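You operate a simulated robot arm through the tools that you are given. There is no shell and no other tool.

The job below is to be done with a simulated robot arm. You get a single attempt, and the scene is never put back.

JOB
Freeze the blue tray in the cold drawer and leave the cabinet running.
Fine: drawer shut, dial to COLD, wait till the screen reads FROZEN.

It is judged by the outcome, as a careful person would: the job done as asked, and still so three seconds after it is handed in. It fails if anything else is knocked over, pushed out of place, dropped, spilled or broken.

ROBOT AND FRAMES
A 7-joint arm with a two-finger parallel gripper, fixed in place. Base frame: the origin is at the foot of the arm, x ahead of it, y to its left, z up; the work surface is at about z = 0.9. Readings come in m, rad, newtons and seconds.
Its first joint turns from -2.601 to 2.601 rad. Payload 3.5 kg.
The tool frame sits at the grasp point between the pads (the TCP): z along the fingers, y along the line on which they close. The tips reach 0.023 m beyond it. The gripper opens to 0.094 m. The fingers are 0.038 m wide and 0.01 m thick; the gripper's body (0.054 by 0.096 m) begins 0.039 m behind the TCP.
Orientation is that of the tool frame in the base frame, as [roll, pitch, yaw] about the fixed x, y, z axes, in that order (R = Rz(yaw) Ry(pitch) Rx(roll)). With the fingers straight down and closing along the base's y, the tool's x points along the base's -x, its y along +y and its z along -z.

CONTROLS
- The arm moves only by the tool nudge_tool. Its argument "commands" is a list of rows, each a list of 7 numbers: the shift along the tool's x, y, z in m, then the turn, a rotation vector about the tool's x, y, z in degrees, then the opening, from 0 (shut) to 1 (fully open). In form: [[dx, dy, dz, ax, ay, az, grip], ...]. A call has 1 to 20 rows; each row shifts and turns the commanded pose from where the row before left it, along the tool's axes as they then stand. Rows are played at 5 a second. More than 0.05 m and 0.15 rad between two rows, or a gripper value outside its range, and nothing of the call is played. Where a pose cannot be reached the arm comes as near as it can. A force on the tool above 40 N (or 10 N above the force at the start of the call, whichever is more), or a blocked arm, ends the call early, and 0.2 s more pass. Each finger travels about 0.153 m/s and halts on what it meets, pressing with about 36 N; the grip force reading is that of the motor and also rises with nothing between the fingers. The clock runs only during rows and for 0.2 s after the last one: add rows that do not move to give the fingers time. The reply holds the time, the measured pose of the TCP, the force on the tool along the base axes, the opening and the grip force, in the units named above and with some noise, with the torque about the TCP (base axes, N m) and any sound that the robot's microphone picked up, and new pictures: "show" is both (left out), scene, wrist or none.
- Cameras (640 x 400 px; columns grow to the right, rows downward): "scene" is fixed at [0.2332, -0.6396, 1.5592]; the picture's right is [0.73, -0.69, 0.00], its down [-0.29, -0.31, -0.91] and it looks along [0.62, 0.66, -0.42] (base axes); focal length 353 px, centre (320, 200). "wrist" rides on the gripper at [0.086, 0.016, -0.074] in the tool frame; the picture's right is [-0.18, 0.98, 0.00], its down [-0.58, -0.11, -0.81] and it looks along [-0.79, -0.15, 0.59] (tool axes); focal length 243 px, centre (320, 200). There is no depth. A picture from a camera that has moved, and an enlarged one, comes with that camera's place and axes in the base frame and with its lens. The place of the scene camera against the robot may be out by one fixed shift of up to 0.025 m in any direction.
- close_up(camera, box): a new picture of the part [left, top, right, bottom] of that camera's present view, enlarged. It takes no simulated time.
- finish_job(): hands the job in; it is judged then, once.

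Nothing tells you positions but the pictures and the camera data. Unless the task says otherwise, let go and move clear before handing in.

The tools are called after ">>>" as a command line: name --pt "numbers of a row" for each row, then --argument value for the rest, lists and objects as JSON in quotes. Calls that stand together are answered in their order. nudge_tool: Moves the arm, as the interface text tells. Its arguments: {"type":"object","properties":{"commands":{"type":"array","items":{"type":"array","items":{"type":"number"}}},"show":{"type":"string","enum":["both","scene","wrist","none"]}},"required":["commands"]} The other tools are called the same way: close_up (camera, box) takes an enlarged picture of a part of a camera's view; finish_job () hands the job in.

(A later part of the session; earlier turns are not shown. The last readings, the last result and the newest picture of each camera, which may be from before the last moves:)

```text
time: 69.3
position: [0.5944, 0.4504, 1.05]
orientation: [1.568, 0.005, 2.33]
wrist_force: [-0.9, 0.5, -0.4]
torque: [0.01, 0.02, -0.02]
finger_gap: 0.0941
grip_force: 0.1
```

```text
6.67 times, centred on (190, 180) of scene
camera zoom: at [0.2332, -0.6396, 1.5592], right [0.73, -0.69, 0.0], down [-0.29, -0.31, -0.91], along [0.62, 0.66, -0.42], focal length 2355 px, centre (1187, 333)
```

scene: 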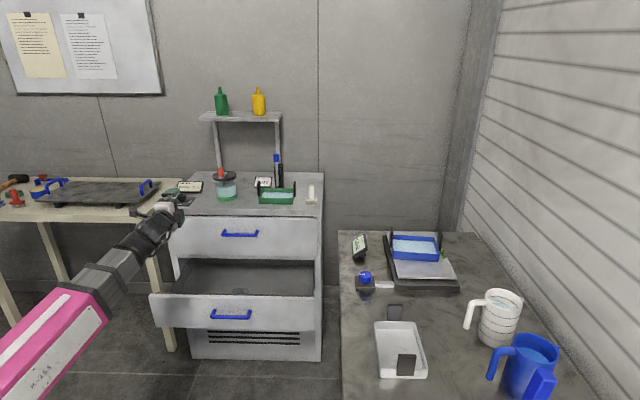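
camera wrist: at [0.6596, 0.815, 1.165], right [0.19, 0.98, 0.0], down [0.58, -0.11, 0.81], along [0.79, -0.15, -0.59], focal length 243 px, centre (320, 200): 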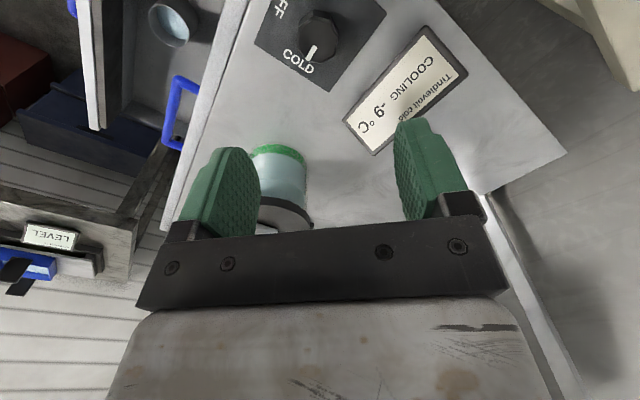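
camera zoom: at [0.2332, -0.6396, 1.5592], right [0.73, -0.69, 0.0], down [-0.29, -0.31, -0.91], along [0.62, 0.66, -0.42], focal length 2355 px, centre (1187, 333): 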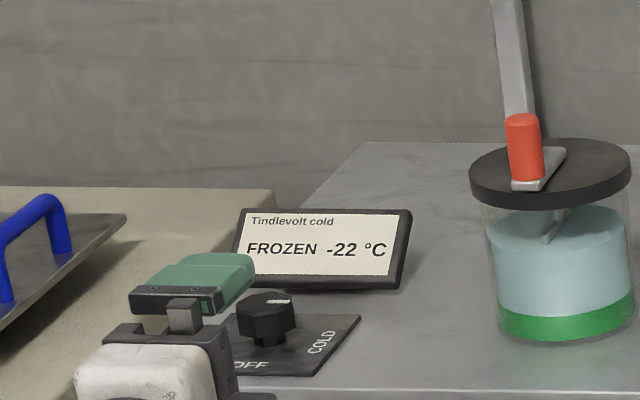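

The screen reads FROZEN −22 °C with the lower drawer open and upper shut, so the upper is very likely the cold drawer. I'll move down to the lower handle to close that drawer gently.

>>> nudge_tool --pt "-0.0368 0 -0.0232 0 1.5 0 1" --pt "-0.0368 0 -0.0232 0 0 0 1" --pt "-0.0368 0 -0.0232 0 0 0 1" --pt "-0.0368 0 -0.0232 0 0 0 1" --pt "0 -0.047 0 0 0 0 1" --pt "0 -0.047 0 0 0 0 1" --pt "0 -0.047 0 0 0 0 1" --pt "0 -0.047 0 0 0 0 1" --pt "0 -0.047 0 0 0 0 1" --pt "0 -0.047 0 0 0 0 1" --pt "0 -0.047 0 0 0 0 1" --pt "0 -0.047 0 0 0 0 1" --pt "0 -0.047 0 0 0 0 1" --pt "0 -0.047 0 0 0 0 1" --pt "0 0 0 0 0 0 1"

```text
time: 72.5
position: [0.6349, 0.2804, 0.5794]
orientation: [1.571, 0.002, 2.358]
wrist_force: [-0.8, 0.0, 0.4]
torque: [0.01, -0.01, -0.01]
finger_gap: 0.094
grip_force: 0.0
camera wrist: at [0.5221, 0.2878, 0.5961], right [0.13, -0.13, 0.98], down [-0.16, -0.98, -0.11], along [0.98, -0.14, -0.15], focal length 243 px, centre (320, 200)
```

scene: 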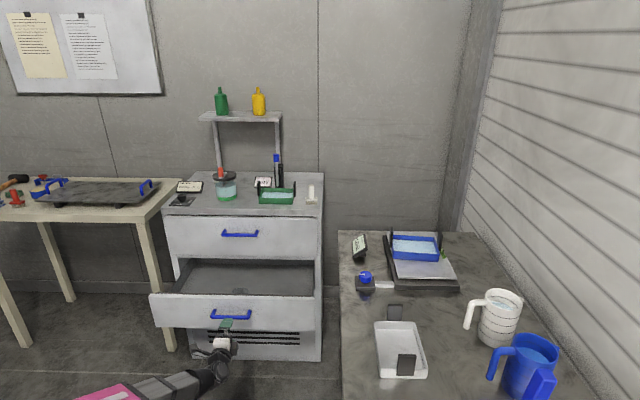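
wrist: 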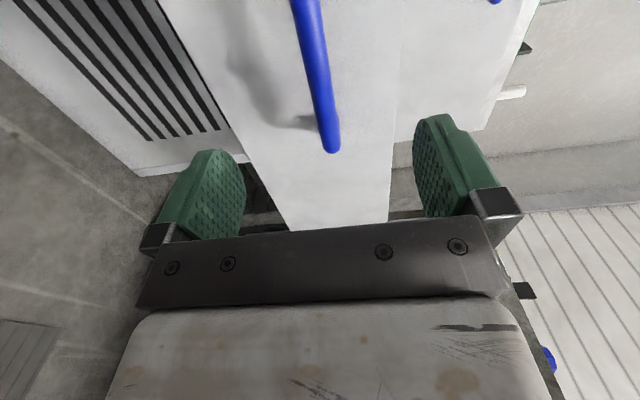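

I'm in front of the lower handle. I'll advance, grip it, and start pushing the drawer in slowly because of the open cup.

>>> nudge_tool --pt "0 0 0.02 0 0 0 1" --pt "0 0 0.02 0 0 0 1" --pt "0 0 0.021 0 0 0 1" --pt "0 0 0 0 0 0 1" --pt "0 0 0 0 0 0 0" --pt "0 0 0 0 0 0 0" --pt "0 0 0 0 0 0 0" --show "wrist"

```text
time: 74.1
position: [0.6785, 0.3231, 0.5807]
orientation: [1.572, 0.003, 2.357]
wrist_force: [-2.0, 1.4, -7.3]
torque: [0.17, 0.41, -0.23]
finger_gap: 0.0152
grip_force: 45.2
camera wrist: at [0.5644, 0.3319, 0.597], right [0.13, -0.13, 0.98], down [-0.16, -0.98, -0.11], along [0.98, -0.14, -0.15], focal length 243 px, centre (320, 200)
```

wrist: 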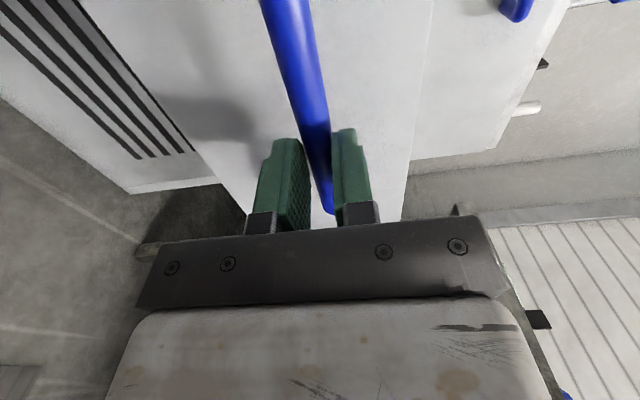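

>>> nudge_tool --pt "0 -0.0002 0.004 0 0 0 0" --pt "0 0 0.008 0 0 0 0" --pt "0 0 0.013 0 0 0 0" --pt "0 0 0.013 0 0 0 0" --pt "0 0 0.013 0 0 0 0" --pt "0 0 0.013 0 0 0 0" --pt "0 0 0.013 0 0 0 0" --pt "0 0 0.013 0 0 0 0" --pt "0 0 0.013 0 0 0 0" --pt "0 0 0.013 0 0 0 0" --pt "0 0 0.013 0 0 0 0" --pt "0 0 0.013 0 0 0 0" --pt "0 0 0.013 0 0 0 0" --pt "0 0 0.013 0 0 0 0" --pt "0 0 0.013 0 0 0 0" --pt "0 0 0.013 0 0 0 0" --pt "0 0 0.013 0 0 0 0" --pt "0 0 0.008 0 0 0 0" --pt "0 0 0.004 0 0 0 0" --pt "0 0 0 0 0 0 0" --show "scene"

```text
time: 78.3
position: [0.8323, 0.4784, 0.5805]
orientation: [1.573, 0.001, 2.355]
wrist_force: [10.9, -13.5, -19.5]
torque: [0.03, 0.64, 0.38]
finger_gap: 0.0155
grip_force: 45.5
```

scene: 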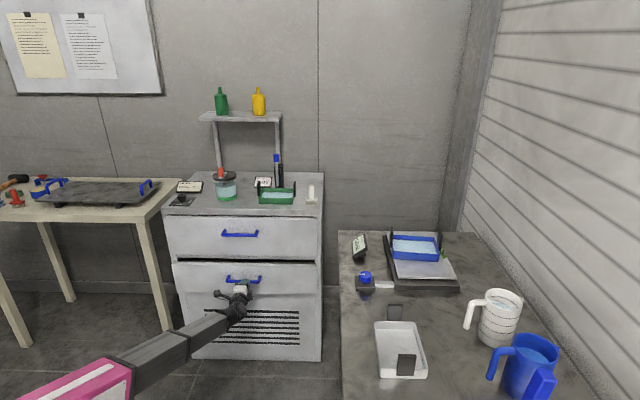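

Nearly in. I'll ease the side strain and push the last 3.5 cm gently.

>>> nudge_tool --pt "-0.0006 -0.0004 0.005 0 0 0 0" --pt "-0.0003 0 0.009 0 0 0 0" --pt "0 0 0.009 0 0 0 0" --pt "0 0 0.007 0 0 0 0" --pt "0 0 0.004 0 0 0 0" --pt "0 0 0.002 0 0 0 0" --pt "0 0 0 0 0 0 0" --show "scene"

>>> close_up --camera "scene" --box '[150, 165, 340, 290]'

```text
time: 79.2
position: [0.8473, 0.4929, 0.5799]
orientation: [1.571, 0.001, 2.357]
wrist_force: [0.4, -7.2, -1.1]
torque: [0.21, 0.28, 1.0]
finger_gap: 0.0151
grip_force: 44.4
stopped in row 4: the force on the tool passed its limit at 50 N (the readings are from after the stop); the commanded pose is now the measured one
```

scene: 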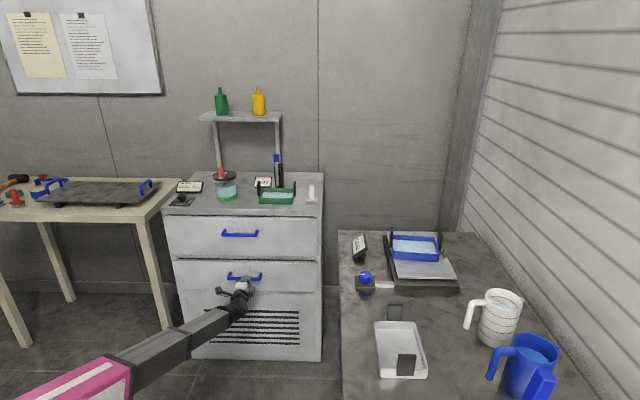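

```text
3.20 times, centred on (245, 228) of scene
camera zoom: at [0.2332, -0.6396, 1.5592], right [0.73, -0.69, 0.0], down [-0.29, -0.31, -0.91], along [0.62, 0.66, -0.42], focal length 1130 px, centre (560, 112)
```

zoom: 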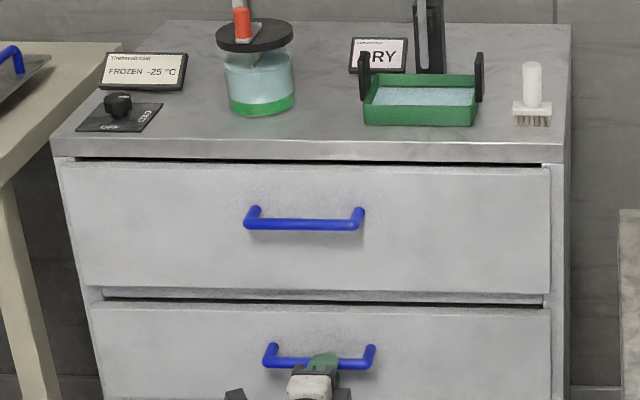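

The push stopped with 50 N, about where it should be closed. I'll zoom in to compare with the original closed state.

>>> close_up --camera "scene" --box '[160, 240, 230, 285]'

>>> close_up --camera "scene" --box '[265, 245, 335, 290]'

>>> close_up --camera "scene" --box '[160, 205, 330, 311]'

```text
8.89 times, centred on (195, 262) of scene
camera zoom: at [0.2332, -0.6396, 1.5592], right [0.73, -0.69, 0.0], down [-0.29, -0.31, -0.91], along [0.62, 0.66, -0.42], focal length 3140 px, centre (1431, -356)
```

zoom: 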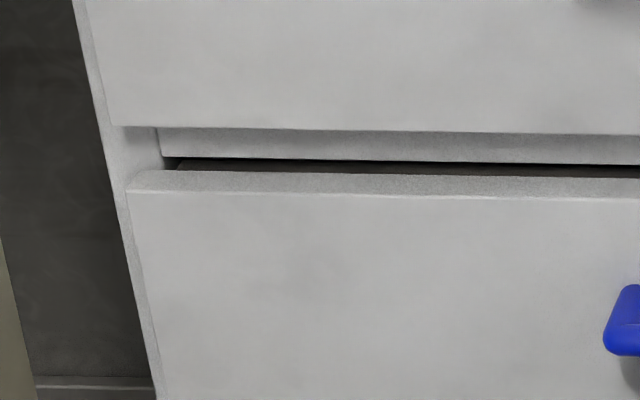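

```text
8.89 times, centred on (300, 268) of scene
camera zoom: at [0.2332, -0.6396, 1.5592], right [0.73, -0.69, 0.0], down [-0.29, -0.31, -0.91], along [0.62, 0.66, -0.42], focal length 3140 px, centre (498, -400)
```

zoom: 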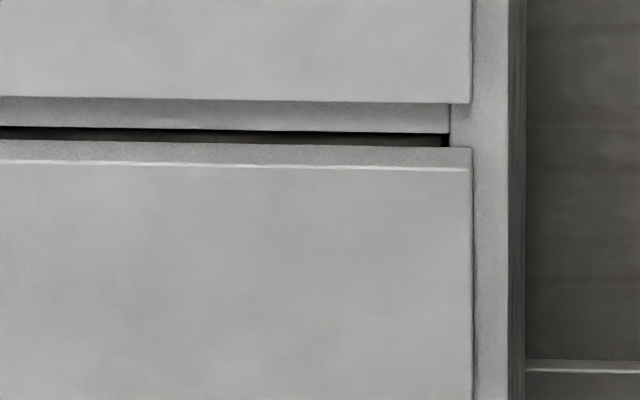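

```text
3.76 times, centred on (245, 258) of scene
camera zoom: at [0.2332, -0.6396, 1.5592], right [0.73, -0.69, 0.0], down [-0.29, -0.31, -0.91], along [0.62, 0.66, -0.42], focal length 1330 px, centre (602, -18)
```

zoom: 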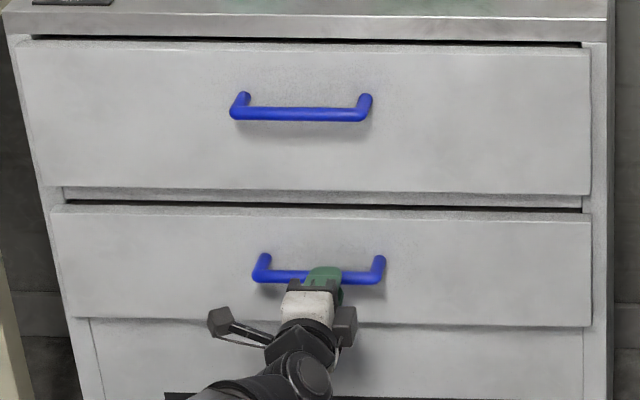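

The image matches the original closed state exactly, so the lower drawer is shut. I'll release, move up to the upper handle and approach it.

>>> nudge_tool --pt "0 0 0 0 0 0 1" --pt "0 0 0 0 0 0 1" --pt "0 0 0 0 0 0 1" --pt "0 0 -0.03 0 0 0 1" --pt "0 0 -0.035 0 0 0 1" --pt "0 0 -0.035 0 0 0 1" --pt "0 0.045 0 0 0 0 1" --pt "0 0.045 0 0 0 0 1" --pt "0 0.045 0 0 0 0 1" --pt "0 0.045 0 0 0 0 1" --pt "0 0.0446 0 0 0 0 1" --pt "0 0 0 0 0 0 1"

```text
time: 81.8
position: [0.7782, 0.4249, 0.8041]
orientation: [1.573, 0.002, 2.357]
wrist_force: [-0.6, 0.1, 0.9]
torque: [-0.01, 0.02, 0.04]
finger_gap: 0.094
grip_force: 0.0
camera wrist: at [0.6653, 0.4342, 0.8218], right [0.13, -0.13, 0.98], down [-0.16, -0.98, -0.11], along [0.98, -0.14, -0.15], focal length 243 px, centre (320, 200)
```

scene: 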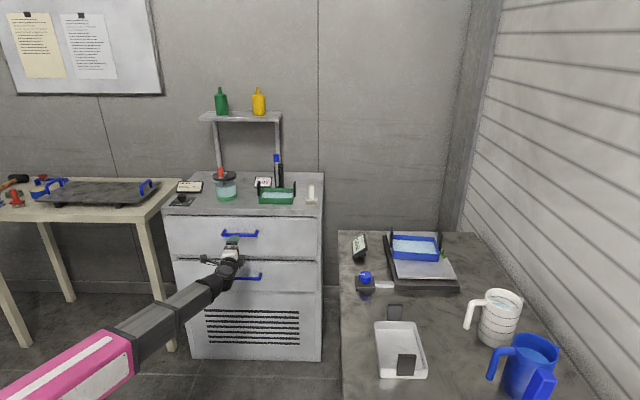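
wrist: 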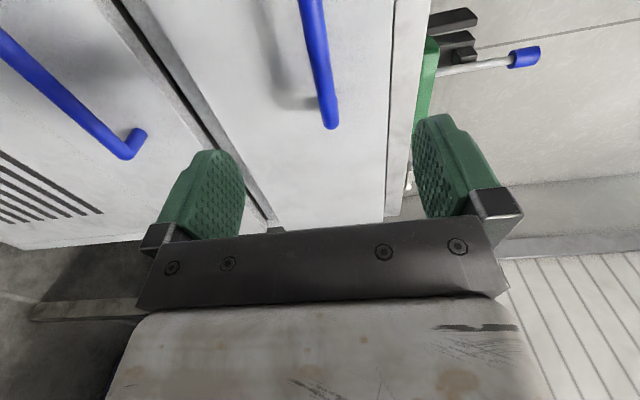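

>>> nudge_tool --pt "0 0 0.03 0 0 0 1" --pt "0 0 0.03 0 0 0 1" --pt "0 0 0.03 0 0 0 1" --pt "0 0 0.025 0 0 0 1" --pt "0 0 0 0 0 0 1" --pt "0 0 0 0 0 0 0" --pt "0 0 0 0 0 0 0" --pt "0 0 0 0 0 0 0" --show "wrist"

```text
time: 83.6
position: [0.8587, 0.5074, 0.8047]
orientation: [1.573, 0.001, 2.358]
wrist_force: [1.5, 2.4, 6.8]
torque: [0.3, 0.23, -0.23]
finger_gap: 0.0155
grip_force: 44.8
camera wrist: at [0.7447, 0.5152, 0.822], right [0.13, -0.13, 0.98], down [-0.16, -0.98, -0.11], along [0.98, -0.14, -0.15], focal length 243 px, centre (320, 200)
```

wrist: 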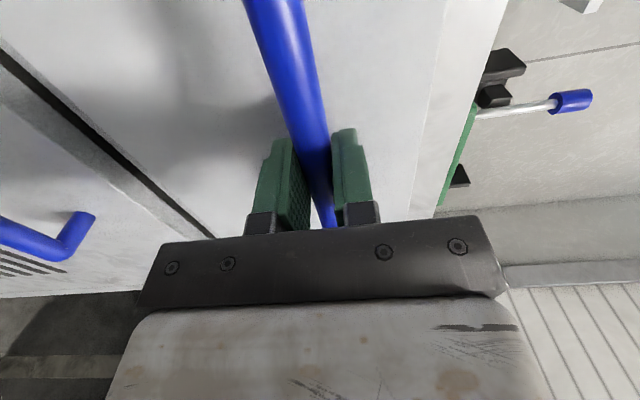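

The upper bar is gripped. I'll pull the drawer out about 23 cm and check the screen's reaction.

>>> nudge_tool --pt "0 0.0002 -0.01 0 0 0 0" --pt "0 0 -0.02 0 0 0 0" --pt "0 0 -0.02 0 0 0 0" --pt "0 0 -0.02 0 0 0 0" --pt "0 0 -0.02 0 0 0 0" --pt "0 0 -0.02 0 0 0 0" --pt "0 0 -0.02 0 0 0 0" --pt "0 0 -0.02 0 0 0 0" --pt "0 0 -0.02 0 0 0 0" --pt "0 0 -0.02 0 0 0 0" --pt "0 0 -0.02 0 0 0 0" --pt "0 0 -0.02 0 0 0 0" --pt "0 0 -0.007 0 0 0 0" --pt "0 0 0 0 0 0 0" --show "scene"

>>> close_up --camera "scene" --box '[150, 150, 230, 210]'

```text
time: 86.6
position: [0.691, 0.3376, 0.805]
orientation: [1.575, 0.002, 2.357]
wrist_force: [-20.4, 19.8, -24.0]
torque: [0.43, 0.67, 0.31]
finger_gap: 0.0158
grip_force: 44.8
```

scene: 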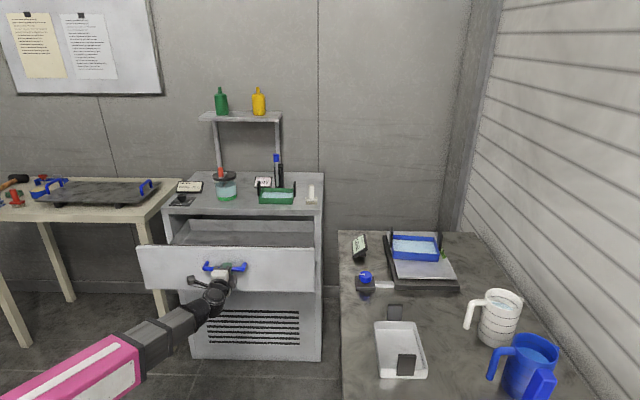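

```text
6.67 times, centred on (190, 180) of scene
camera zoom: at [0.2332, -0.6396, 1.5592], right [0.73, -0.69, 0.0], down [-0.29, -0.31, -0.91], along [0.62, 0.66, -0.42], focal length 2355 px, centre (1187, 333)
```

zoom: 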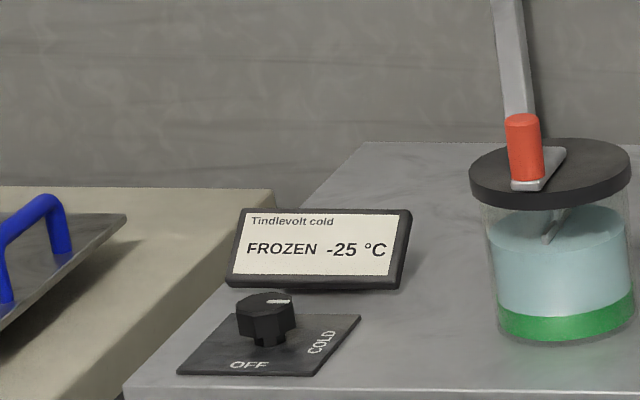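

The drawer is open and the screen still says FROZEN −25 °C. I'll ease the strain, release the handle, back off and wait a moment to see if the temperature reacts to this drawer being open.

>>> nudge_tool --pt "0.001 -0.0006 0 0 0 0 0" --pt "0 0 0 0 0 0 1" --pt "0 0 0 0 0 0 1" --pt "0 0 0 0 0 0 1" --pt "0 0 -0.03 0 0 0 1" --pt "0 0 -0.03 0 0 0 1" --pt "0 0.047 0 0 0 0 1" --pt "0 0.047 0 0 0 0 1" --pt "0 0.047 0 0 0 0 1" --pt "0 0.047 0 0 0 0 1" --pt "0 0.047 0 0 0 0 1" --pt "0 0 0 0 0 0 1" --show "scene"

>>> close_up --camera "scene" --box '[150, 150, 230, 210]'

```text
time: 89.2
position: [0.6464, 0.2963, 1.041]
orientation: [1.573, 0.003, 2.357]
wrist_force: [-1.2, 0.4, -0.7]
torque: [0.0, -0.01, 0.02]
finger_gap: 0.094
grip_force: 0.1
```

scene: 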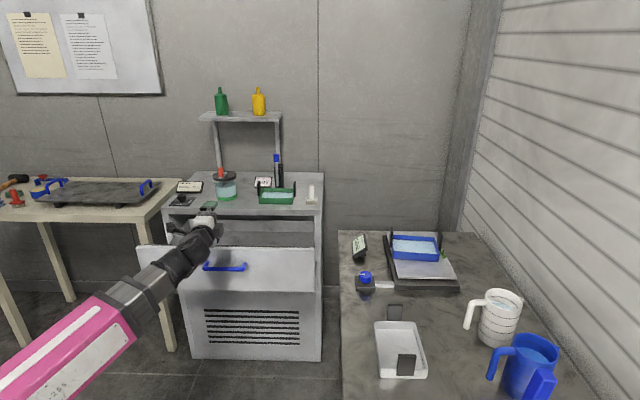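

```text
6.67 times, centred on (190, 180) of scene
camera zoom: at [0.2332, -0.6396, 1.5592], right [0.73, -0.69, 0.0], down [-0.29, -0.31, -0.91], along [0.62, 0.66, -0.42], focal length 2355 px, centre (1187, 333)
```

zoom: 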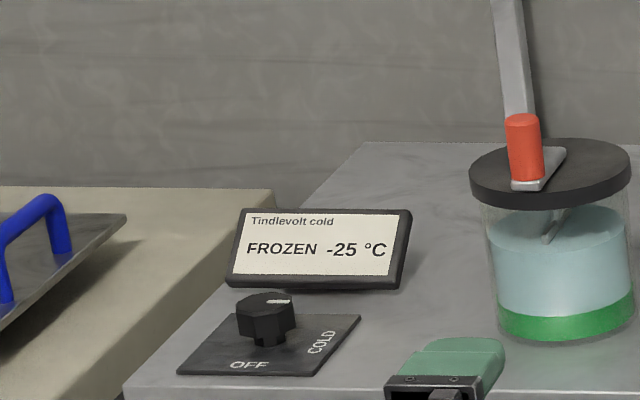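

The screen hasn't reacted to this drawer being open either, so that test isn't conclusive by itself. I'll look for frost or other signs inside the open upper drawer.

>>> close_up --camera "scene" --box '[160, 210, 330, 255]'

>>> close_up --camera "scene" --box '[160, 180, 330, 286]'

```text
3.76 times, centred on (245, 232) of scene
camera zoom: at [0.2332, -0.6396, 1.5592], right [0.73, -0.69, 0.0], down [-0.29, -0.31, -0.91], along [0.62, 0.66, -0.42], focal length 1330 px, centre (602, 78)
```

zoom: 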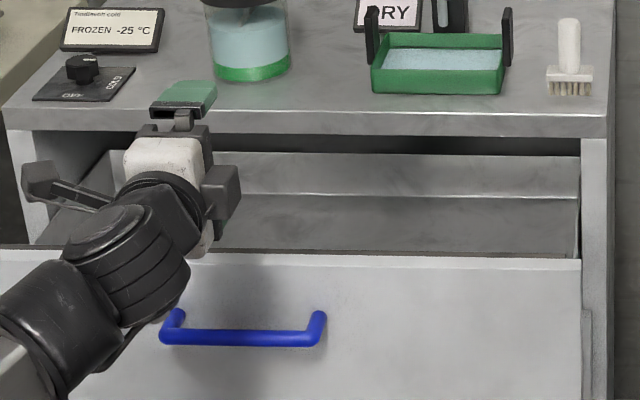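

```text
3.76 times, centred on (245, 233) of scene
camera zoom: at [0.2332, -0.6396, 1.5592], right [0.73, -0.69, 0.0], down [-0.29, -0.31, -0.91], along [0.62, 0.66, -0.42], focal length 1330 px, centre (602, 76)
```

zoom: 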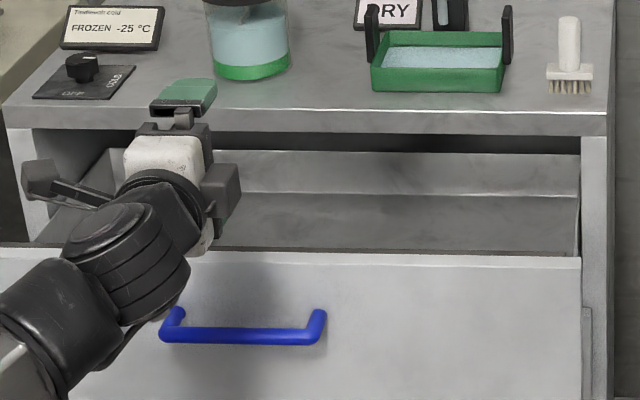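

No obvious frost from this angle. I'll switch to the camera-on-top pose (needed for the tray anyway) and look straight down into the drawer.

>>> nudge_tool --pt "0 0 0 0 0 8.2 1" --pt "0 0 0 0 0 8.2 1" --pt "0 0 0 0 0 8.2 1" --pt "0 0 0 0 0 8.2 1" --pt "0 0 0 0 0 8.2 1" --pt "0 0 0 0 0 8.2 1" --pt "0 0 0 0 0 8.2 1" --pt "0 0 0 0 0 8.2 1" --pt "0 0 0 0 0 8.2 1" --pt "0 0 0 0 0 8.2 1" --pt "0 0 0 0 0 8 1" --pt "0 0 0 0 -8.2 0 1" --pt "0 0 0 0 -8.2 0 1" --pt "0 0 0 0 -8.2 0 1" --pt "0 0 0 0 -8.2 0 1" --pt "0 0 0 0 -8.2 0 1" --pt "0 0 0 0 -8 0 1" --pt "0 0 0 0 0 0 1"

>>> close_up --camera "wrist" --box '[150, 0, 520, 140]'

>>> close_up --camera "scene" --box '[150, 150, 230, 210]'

```text
time: 93.0
position: [0.6485, 0.2956, 1.0397]
orientation: [3.139, -0.711, 0.788]
wrist_force: [-0.6, -0.2, 0.4]
torque: [0.0, -0.01, 0.01]
finger_gap: 0.0942
grip_force: 0.1
camera wrist: at [0.6711, 0.2967, 1.1534], right [0.6, -0.79, -0.12], down [-0.76, -0.61, 0.23], along [-0.25, -0.05, -0.97], focal length 243 px, centre (320, 200)
```

scene: 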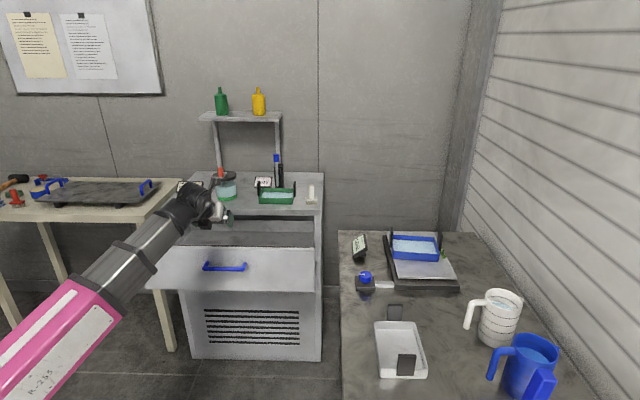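
wrist: 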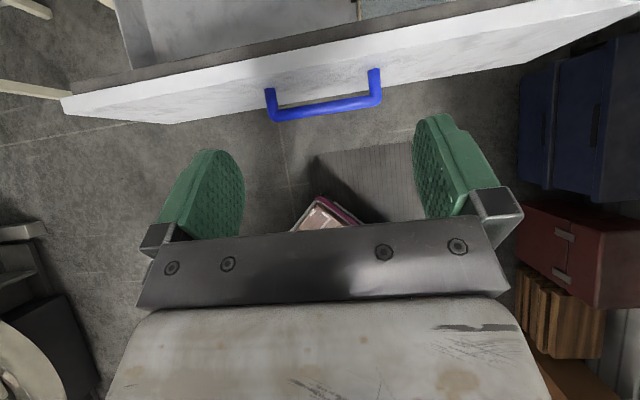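

```text
1.73 times, centred on (335, 70) of wrist
camera zoom: at [0.6711, 0.2967, 1.1534], right [0.6, -0.79, -0.12], down [-0.76, -0.61, 0.23], along [-0.25, -0.05, -0.97], focal length 420 px, centre (294, 425)
```

zoom: 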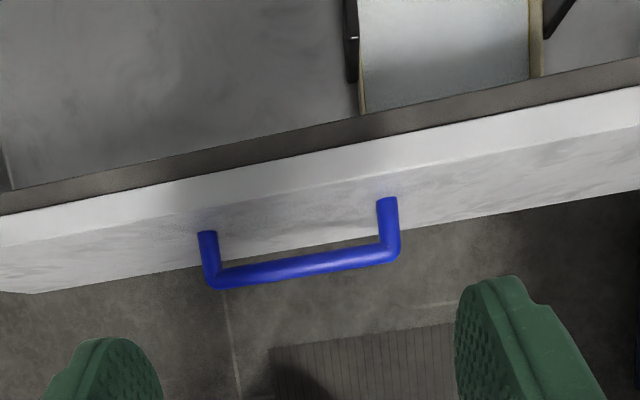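

```text
6.67 times, centred on (190, 180) of scene
camera zoom: at [0.2332, -0.6396, 1.5592], right [0.73, -0.69, 0.0], down [-0.29, -0.31, -0.91], along [0.62, 0.66, -0.42], focal length 2355 px, centre (1187, 333)
```

zoom: 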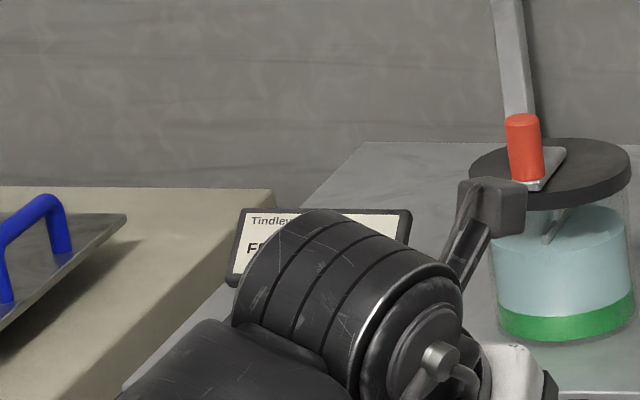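

There is already another tray (cream-coloured, with black lugs) inside the upper drawer, hidden behind its front panel — an important obstacle. I'll move forward for a full view of the drawer's inside.

>>> nudge_tool --pt "0.0303 0 0.0261 0 0 0 1" --pt "0.0303 0 0.0261 0 0 0 1" --pt "0.0303 0 0.0261 0 0 0 1" --pt "0.0303 0 0.0261 0 0 0 1" --pt "0 0 0 0 0 0 1"

>>> close_up --camera "wrist" --box '[100, 0, 580, 220]'

>>> close_up --camera "scene" --box '[150, 150, 230, 210]'

```text
time: 94.2
position: [0.7606, 0.4107, 1.0384]
orientation: [3.138, -0.714, 0.788]
wrist_force: [-1.0, -0.4, 1.1]
torque: [0.01, 0.02, 0.0]
finger_gap: 0.0939
grip_force: 0.1
camera wrist: at [0.7838, 0.4116, 1.1525], right [0.6, -0.79, -0.12], down [-0.76, -0.61, 0.23], along [-0.25, -0.05, -0.97], focal length 243 px, centre (320, 200)
```

scene: 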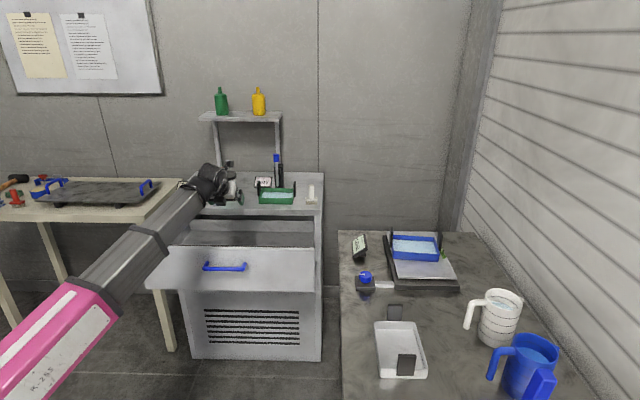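
wrist: 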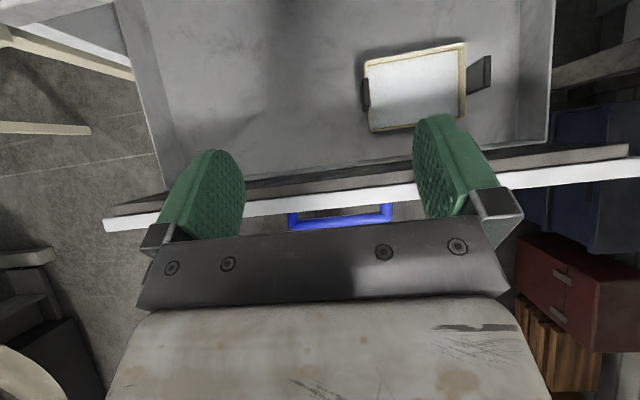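

```text
1.33 times, centred on (340, 110) of wrist
camera zoom: at [0.7838, 0.4116, 1.1525], right [0.6, -0.79, -0.12], down [-0.76, -0.61, 0.23], along [-0.25, -0.05, -0.97], focal length 324 px, centre (293, 320)
```

zoom: 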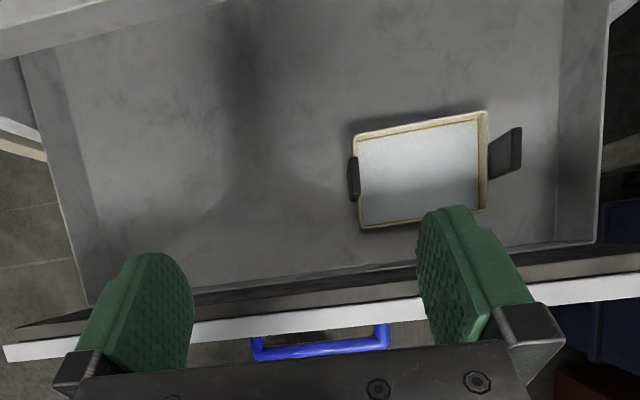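

```text
6.67 times, centred on (190, 180) of scene
camera zoom: at [0.2332, -0.6396, 1.5592], right [0.73, -0.69, 0.0], down [-0.29, -0.31, -0.91], along [0.62, 0.66, -0.42], focal length 2355 px, centre (1187, 333)
```

zoom: 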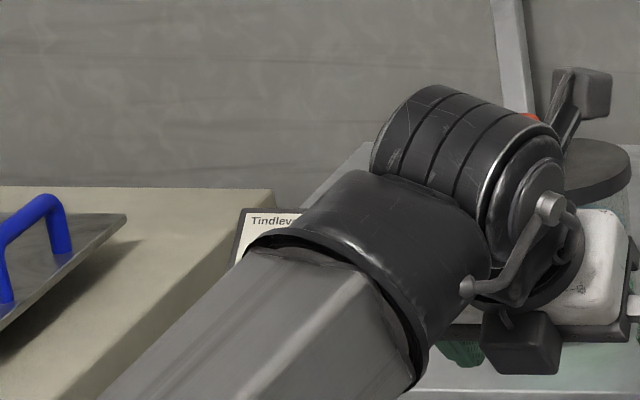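

>>> close_up --camera "wrist" --box '[350, 30, 500, 140]'

>>> close_up --camera "wrist" --box '[110, 0, 370, 190]'

```text
3.64 times, centred on (425, 85) of wrist
camera zoom: at [0.7838, 0.4116, 1.1525], right [0.6, -0.79, -0.12], down [-0.76, -0.61, 0.23], along [-0.25, -0.05, -0.97], focal length 882 px, centre (-62, 618)
```

zoom: 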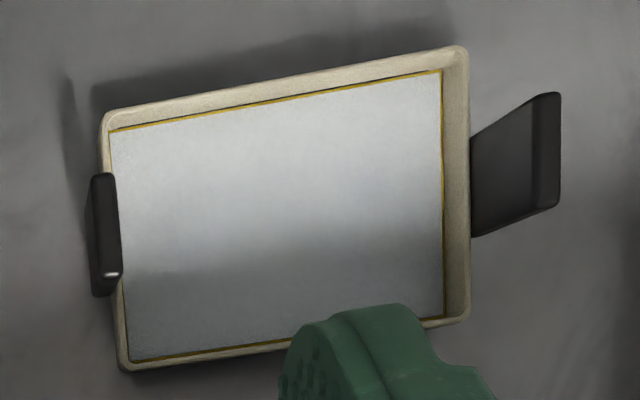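

```text
2.11 times, centred on (240, 95) of wrist
camera zoom: at [0.7838, 0.4116, 1.1525], right [0.6, -0.79, -0.12], down [-0.76, -0.61, 0.23], along [-0.25, -0.05, -0.97], focal length 511 px, centre (488, 421)
```

zoom: 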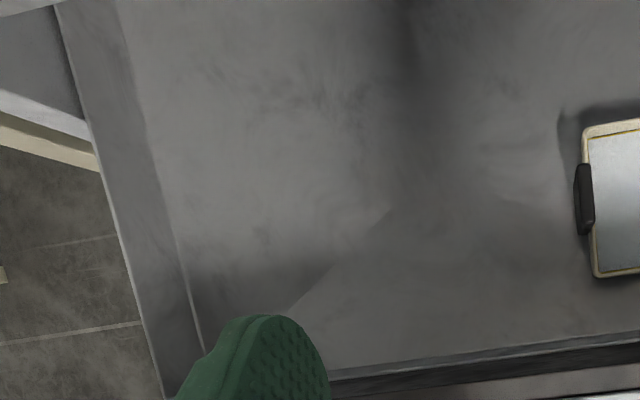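

The cream tray's contents look like white ice, which supports the upper drawer being the cold one where trays go. It sits at the right; the left half of the drawer is free for the blue tray. Next I'll go back over the blue tray and test whether an upright tool reaches it, since an upright grip is needed to lower it into the drawer.

>>> nudge_tool --pt "-0.0043 0.0444 -0.0059 0 0 0 1" --pt "-0.0043 0.0444 -0.0059 0 0 0 1" --pt "-0.0043 0.0444 -0.0059 0 0 0 1" --pt "-0.0043 0.0444 -0.0059 0 0 0 1" --pt "-0.0043 0.0444 -0.0059 0 0 0 1" --pt "-0.0043 0.0444 -0.0059 0 0 0 1" --pt "-0.0043 0.0444 -0.0059 0 0 0 1" --pt "-0.0043 0.0444 -0.0059 0 0 0 1" --pt "-0.0043 0.0444 -0.0059 0 0 0 1" --pt "-0.0043 0.0444 -0.0059 0 0 0 1" --pt "-0.0043 0.0444 -0.0059 0 0 0 1" --pt "-0.0043 0.0444 -0.0059 0 0 0 1" --pt "-0.0043 0.0444 -0.0059 0 0 0 1" --pt "0 0 0 -3.67 0 4.23 1" --pt "0 0 0 0 0 0 1" --show "wrist"

>>> close_up --camera "scene" --box '[150, 150, 230, 210]'

```text
time: 97.4
position: [1.1033, -0.0648, 1.0635]
orientation: [3.139, -0.715, 0.689]
wrist_force: [-0.1, -0.3, -0.1]
torque: [0.01, 0.04, -0.01]
finger_gap: 0.0941
grip_force: 0.1
camera wrist: at [1.1267, -0.0662, 1.1775], right [0.52, -0.85, -0.12], down [-0.82, -0.53, 0.23], along [-0.26, -0.02, -0.97], focal length 243 px, centre (320, 200)
```

wrist: 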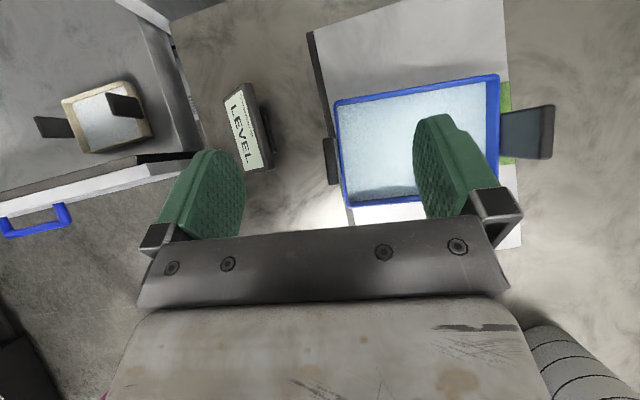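

```text
6.67 times, centred on (190, 180) of scene
camera zoom: at [0.2332, -0.6396, 1.5592], right [0.73, -0.69, 0.0], down [-0.29, -0.31, -0.91], along [0.62, 0.66, -0.42], focal length 2355 px, centre (1187, 333)
```

zoom: 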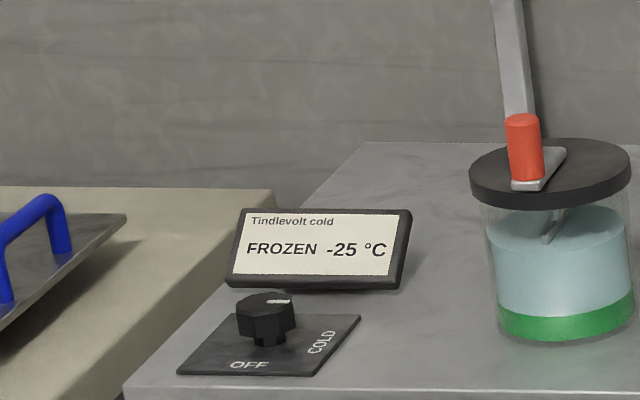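

The display stays FROZEN −25 °C, and I'm back above the blue tray with the yaw matched. I'll bring the tool upright here to see if that pose is reachable.

>>> nudge_tool --pt "0 0 0 0 -8.2 0 1" --pt "0 0 0 0 -8.2 0 1" --pt "0 0 0 0 -8.2 0 1" --pt "0 0 0 0 -8.2 0 1" --pt "0 0 0 0 -8.1 0 1" --pt "0 0 0 0 0 0 1"

```text
time: 98.8
position: [1.1042, -0.0637, 1.0623]
orientation: [3.14, 0.001, 0.692]
wrist_force: [0.8, -0.2, -0.1]
torque: [0.0, -0.01, 0.0]
finger_gap: 0.094
grip_force: 0.0
camera wrist: at [1.181, -0.0211, 1.1376], right [0.48, -0.88, 0.0], down [-0.52, -0.28, 0.81], along [-0.71, -0.39, -0.59], focal length 243 px, centre (320, 200)
```

scene: 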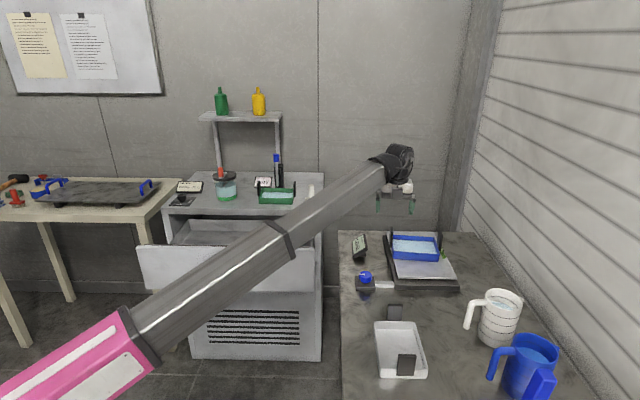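
wrist: 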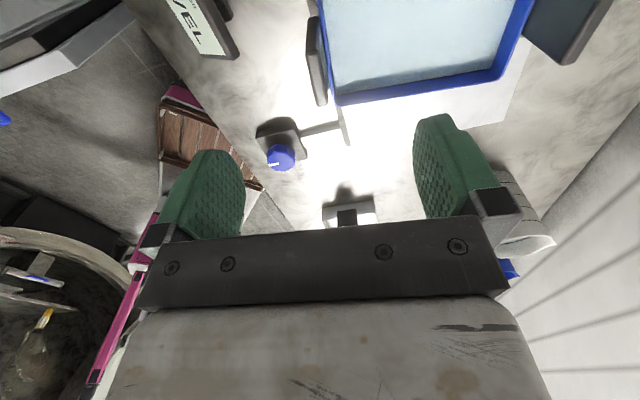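

The upright pose is reachable here. I'll verify the lug's position relative to the fingers in an enlarged view.

>>> close_up --camera "wrist" --box '[260, 0, 420, 120]'

>>> close_up --camera "scene" --box '[360, 170, 470, 280]'

```text
3.33 times, centred on (340, 60) of wrist
camera zoom: at [1.181, -0.0211, 1.1376], right [0.48, -0.88, 0.0], down [-0.52, -0.28, 0.81], along [-0.71, -0.39, -0.59], focal length 809 px, centre (253, 667)
```

zoom: 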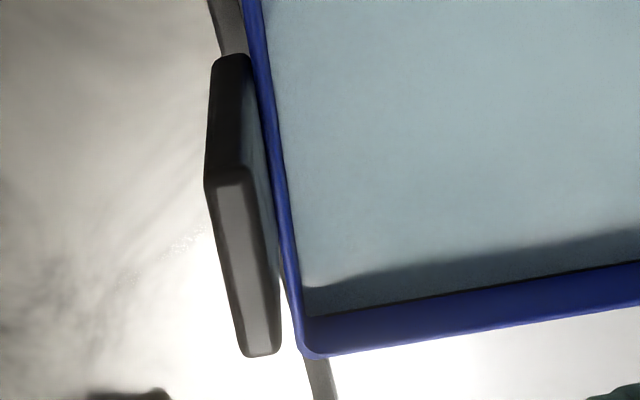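

```text
3.64 times, centred on (415, 225) of scene
camera zoom: at [0.2332, -0.6396, 1.5592], right [0.73, -0.69, 0.0], down [-0.29, -0.31, -0.91], along [0.62, 0.66, -0.42], focal length 1284 px, centre (-26, 109)
```

zoom: 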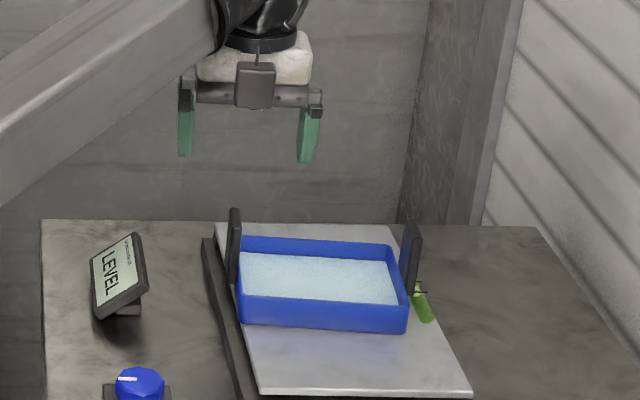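

The lug top centre is at (1.107, -0.060), well centred between the fingers. I'll narrow the fingers a bit and descend to TCP z≈0.962 so the tips stay above the rim.

>>> nudge_tool --pt "0.002 -0.0005 0.03 0 0 0 0.6" --pt "0.002 -0.0005 0.03 0 0 0 0.6" --pt "0 0 0.025 0 0 0 0.6" --pt "0 0 0.015 0 0 0 0.6" --pt "0 0 0 0 0 0 0.6" --show "scene"

>>> close_up --camera "scene" --box '[360, 190, 470, 280]'

>>> close_up --camera "wrist" --box '[160, 0, 500, 215]'

```text
time: 100.0
position: [1.1061, -0.0602, 0.9618]
orientation: [3.138, 0.001, 0.69]
wrist_force: [-1.0, 0.4, -1.0]
torque: [-0.01, 0.05, 0.03]
finger_gap: 0.0567
grip_force: 0.1
```

scene: 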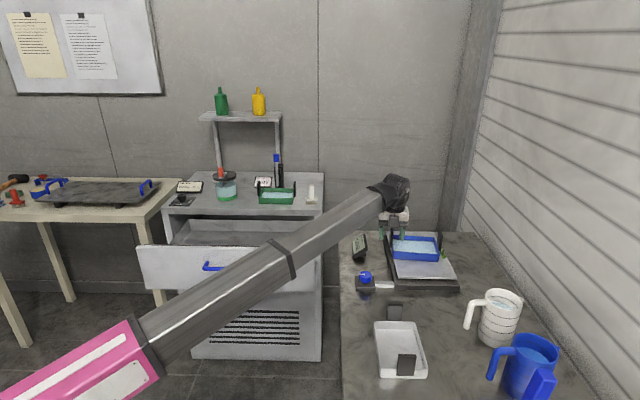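

```text
4.44 times, centred on (415, 235) of scene
camera zoom: at [0.2332, -0.6396, 1.5592], right [0.73, -0.69, 0.0], down [-0.29, -0.31, -0.91], along [0.62, 0.66, -0.42], focal length 1570 px, centre (-102, 44)
```

zoom: 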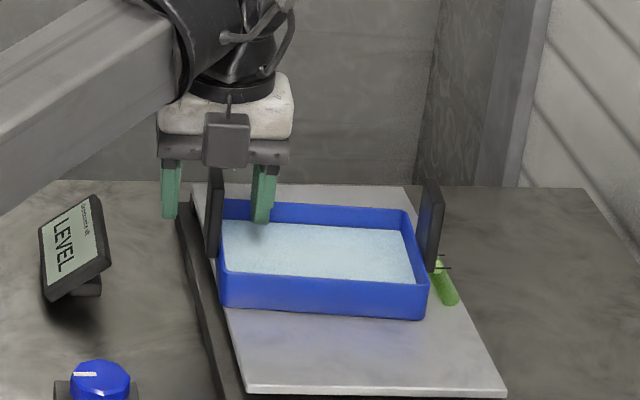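

```text
1.86 times, centred on (330, 108) of wrist
camera zoom: at [1.1841, -0.0174, 1.0369], right [0.48, -0.88, 0.0], down [-0.52, -0.28, 0.81], along [-0.7, -0.39, -0.59], focal length 451 px, centre (301, 372)
```

zoom: 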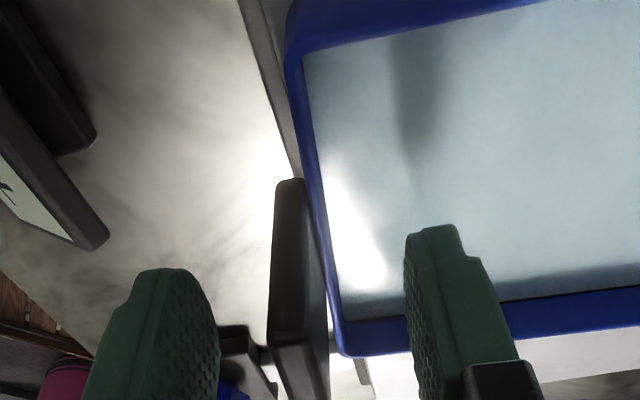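

The lug is centred between the fingers and the inner fingertip is clear of the water. I'll close gradually onto the lug.

>>> nudge_tool --pt "0 0 0 0 0 0 0.4" --pt "0 0 0 0 0 0 0.25" --pt "0 0 0 0 0 0 0.16" --pt "0 0 0 0 0 0 0.1" --pt "0 0 0 0 0 0 0.05" --pt "0 0 0 0 0 0 0" --pt "0 0 0 0 0 0 0" --pt "0 0 0 0 0 0 0" --show "wrist"

>>> close_up --camera "scene" --box '[360, 190, 470, 280]'

```text
time: 101.8
position: [1.1065, -0.0607, 0.962]
orientation: [3.14, 0.001, 0.689]
wrist_force: [-0.8, -0.4, -1.0]
torque: [0.26, 0.07, -0.03]
finger_gap: 0.0096
grip_force: 36.0
camera wrist: at [1.1841, -0.0174, 1.0371], right [0.48, -0.88, 0.0], down [-0.52, -0.28, 0.81], along [-0.71, -0.39, -0.59], focal length 243 px, centre (320, 200)
```

wrist: 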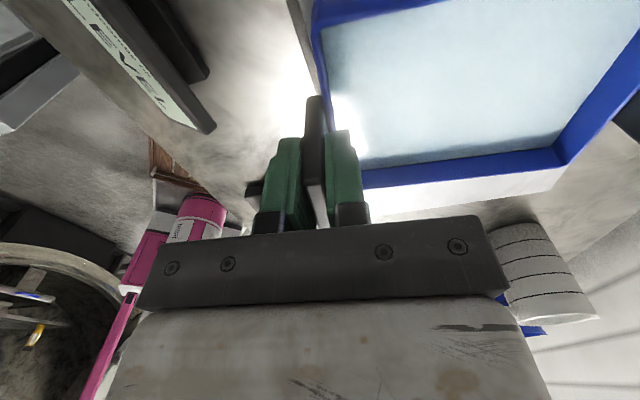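

```text
4.44 times, centred on (415, 235) of scene
camera zoom: at [0.2332, -0.6396, 1.5592], right [0.73, -0.69, 0.0], down [-0.29, -0.31, -0.91], along [0.62, 0.66, -0.42], focal length 1570 px, centre (-102, 44)
```

zoom: 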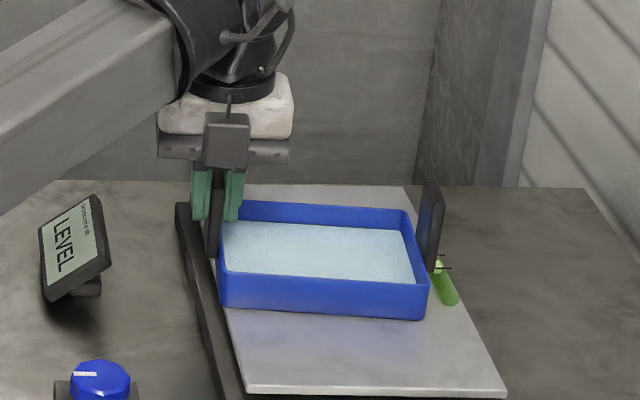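

The lug is firmly held (gap 9.6 mm). I'll lift very gently by 2 cm and check that the tray stays level.

>>> nudge_tool --pt "0 0 -0.001 0 0 0 0" --pt "0 0 -0.002 0 0 0 0" --pt "0 0 -0.003 0 0 0 0" --pt "0 0 -0.004 0 0 0 0" --pt "0 0 -0.004 0 0 0 0" --pt "0 0 -0.003 0 0 0 0" --pt "0 0 -0.002 0 0 0 0" --pt "0 0 -0.001 0 0 0 0" --pt "0 0 0 0 0 0 0" --show "scene"

>>> close_up --camera "scene" --box '[360, 190, 470, 280]'

```text
time: 103.8
position: [1.1068, -0.06, 0.9821]
orientation: [-3.141, 0.0, 0.689]
wrist_force: [0.0, 0.0, -3.6]
torque: [0.21, 0.14, 0.01]
finger_gap: 0.0099
grip_force: 36.1
```

scene: 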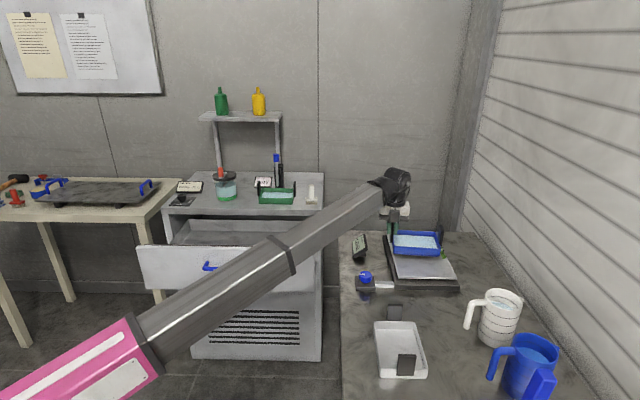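

```text
4.44 times, centred on (415, 235) of scene
camera zoom: at [0.2332, -0.6396, 1.5592], right [0.73, -0.69, 0.0], down [-0.29, -0.31, -0.91], along [0.62, 0.66, -0.42], focal length 1570 px, centre (-102, 44)
```

zoom: 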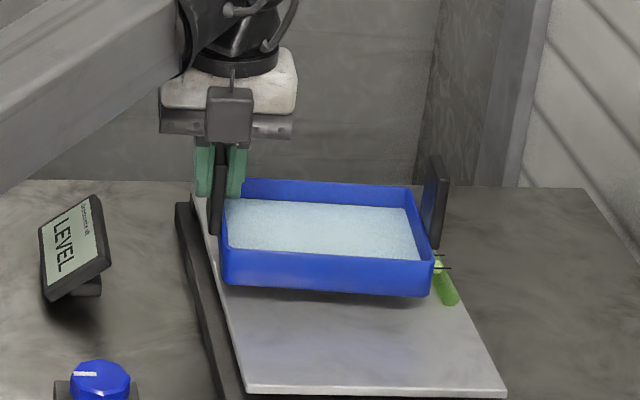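

The tray is off the plate and level, weighing about 3.6 N. I'll raise it smoothly to carrying height.

>>> nudge_tool --pt "0 0 -0.003 0 0 0 0" --pt "0 0 -0.006 0 0 0 0" --pt "0 0 -0.009 0 0 0 0" --pt "0 0 -0.012 0 0 0 0" --pt "0 0 -0.012 0 0 0 0" --pt "0 0 -0.012 0 0 0 0" --pt "0 0 -0.009 0 0 0 0" --pt "0 0 -0.007 0 0 0 0" --pt "0 0 -0.005 0 0 0 0" --pt "0 0 -0.003 0 0 0 0" --pt "0 0 0 0 0 0 0" --show "scene"

>>> close_up --camera "scene" --box '[360, 170, 470, 270]'

```text
time: 106.2
position: [1.1056, -0.0602, 1.0601]
orientation: [3.139, 0.001, 0.689]
wrist_force: [0.1, 0.0, -3.7]
torque: [0.19, 0.18, 0.01]
finger_gap: 0.0099
grip_force: 36.2
```

scene: 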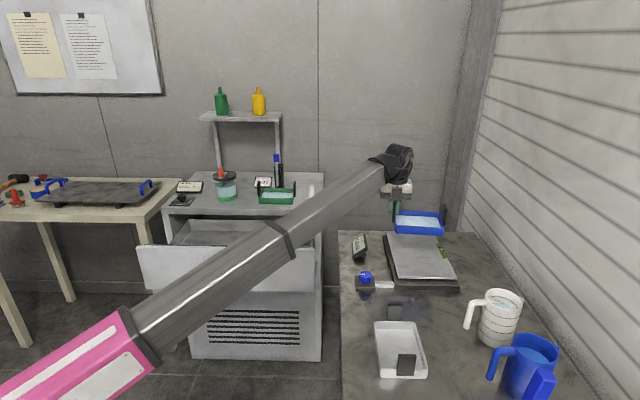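

```text
4.00 times, centred on (415, 220) of scene
camera zoom: at [0.2332, -0.6396, 1.5592], right [0.73, -0.69, 0.0], down [-0.29, -0.31, -0.91], along [0.62, 0.66, -0.42], focal length 1413 px, centre (-60, 120)
```

zoom: 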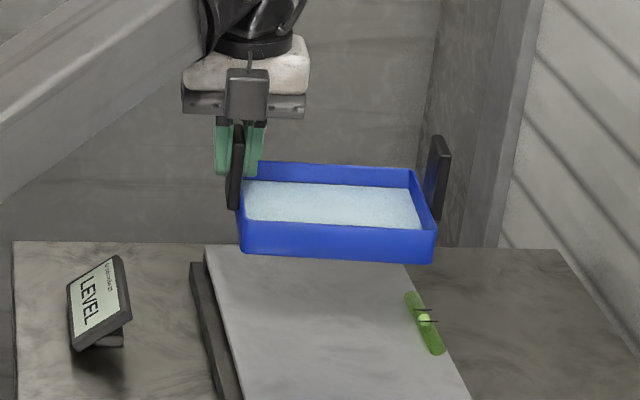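

The tray is level at carrying height. I'll turn it about 12.5° to suit the drawer, keeping clear of the wrist limit.

>>> nudge_tool --pt "0 0 0 0 0 -0.7 0" --pt "0 0 0 0 0 -1.4 0" --pt "0 0 0 0 0 -1.8 0" --pt "0 0 0 0 0 -1.8 0" --pt "0 0 0 0 0 -1.8 0" --pt "0 0 0 0 0 -1.8 0" --pt "0 0 0 0 0 -1.8 0" --pt "0 0 0 0 0 -1.0 0" --pt "0 0 0 0 0 -0.4 0" --pt "0 0 0 0 0 0 0" --show "none"

```text
time: 108.4
position: [1.105, -0.0608, 1.0602]
orientation: [3.14, -0.001, 0.907]
wrist_force: [-0.2, -0.2, -2.9]
torque: [0.17, 0.21, -0.01]
finger_gap: 0.0099
grip_force: 35.9
```

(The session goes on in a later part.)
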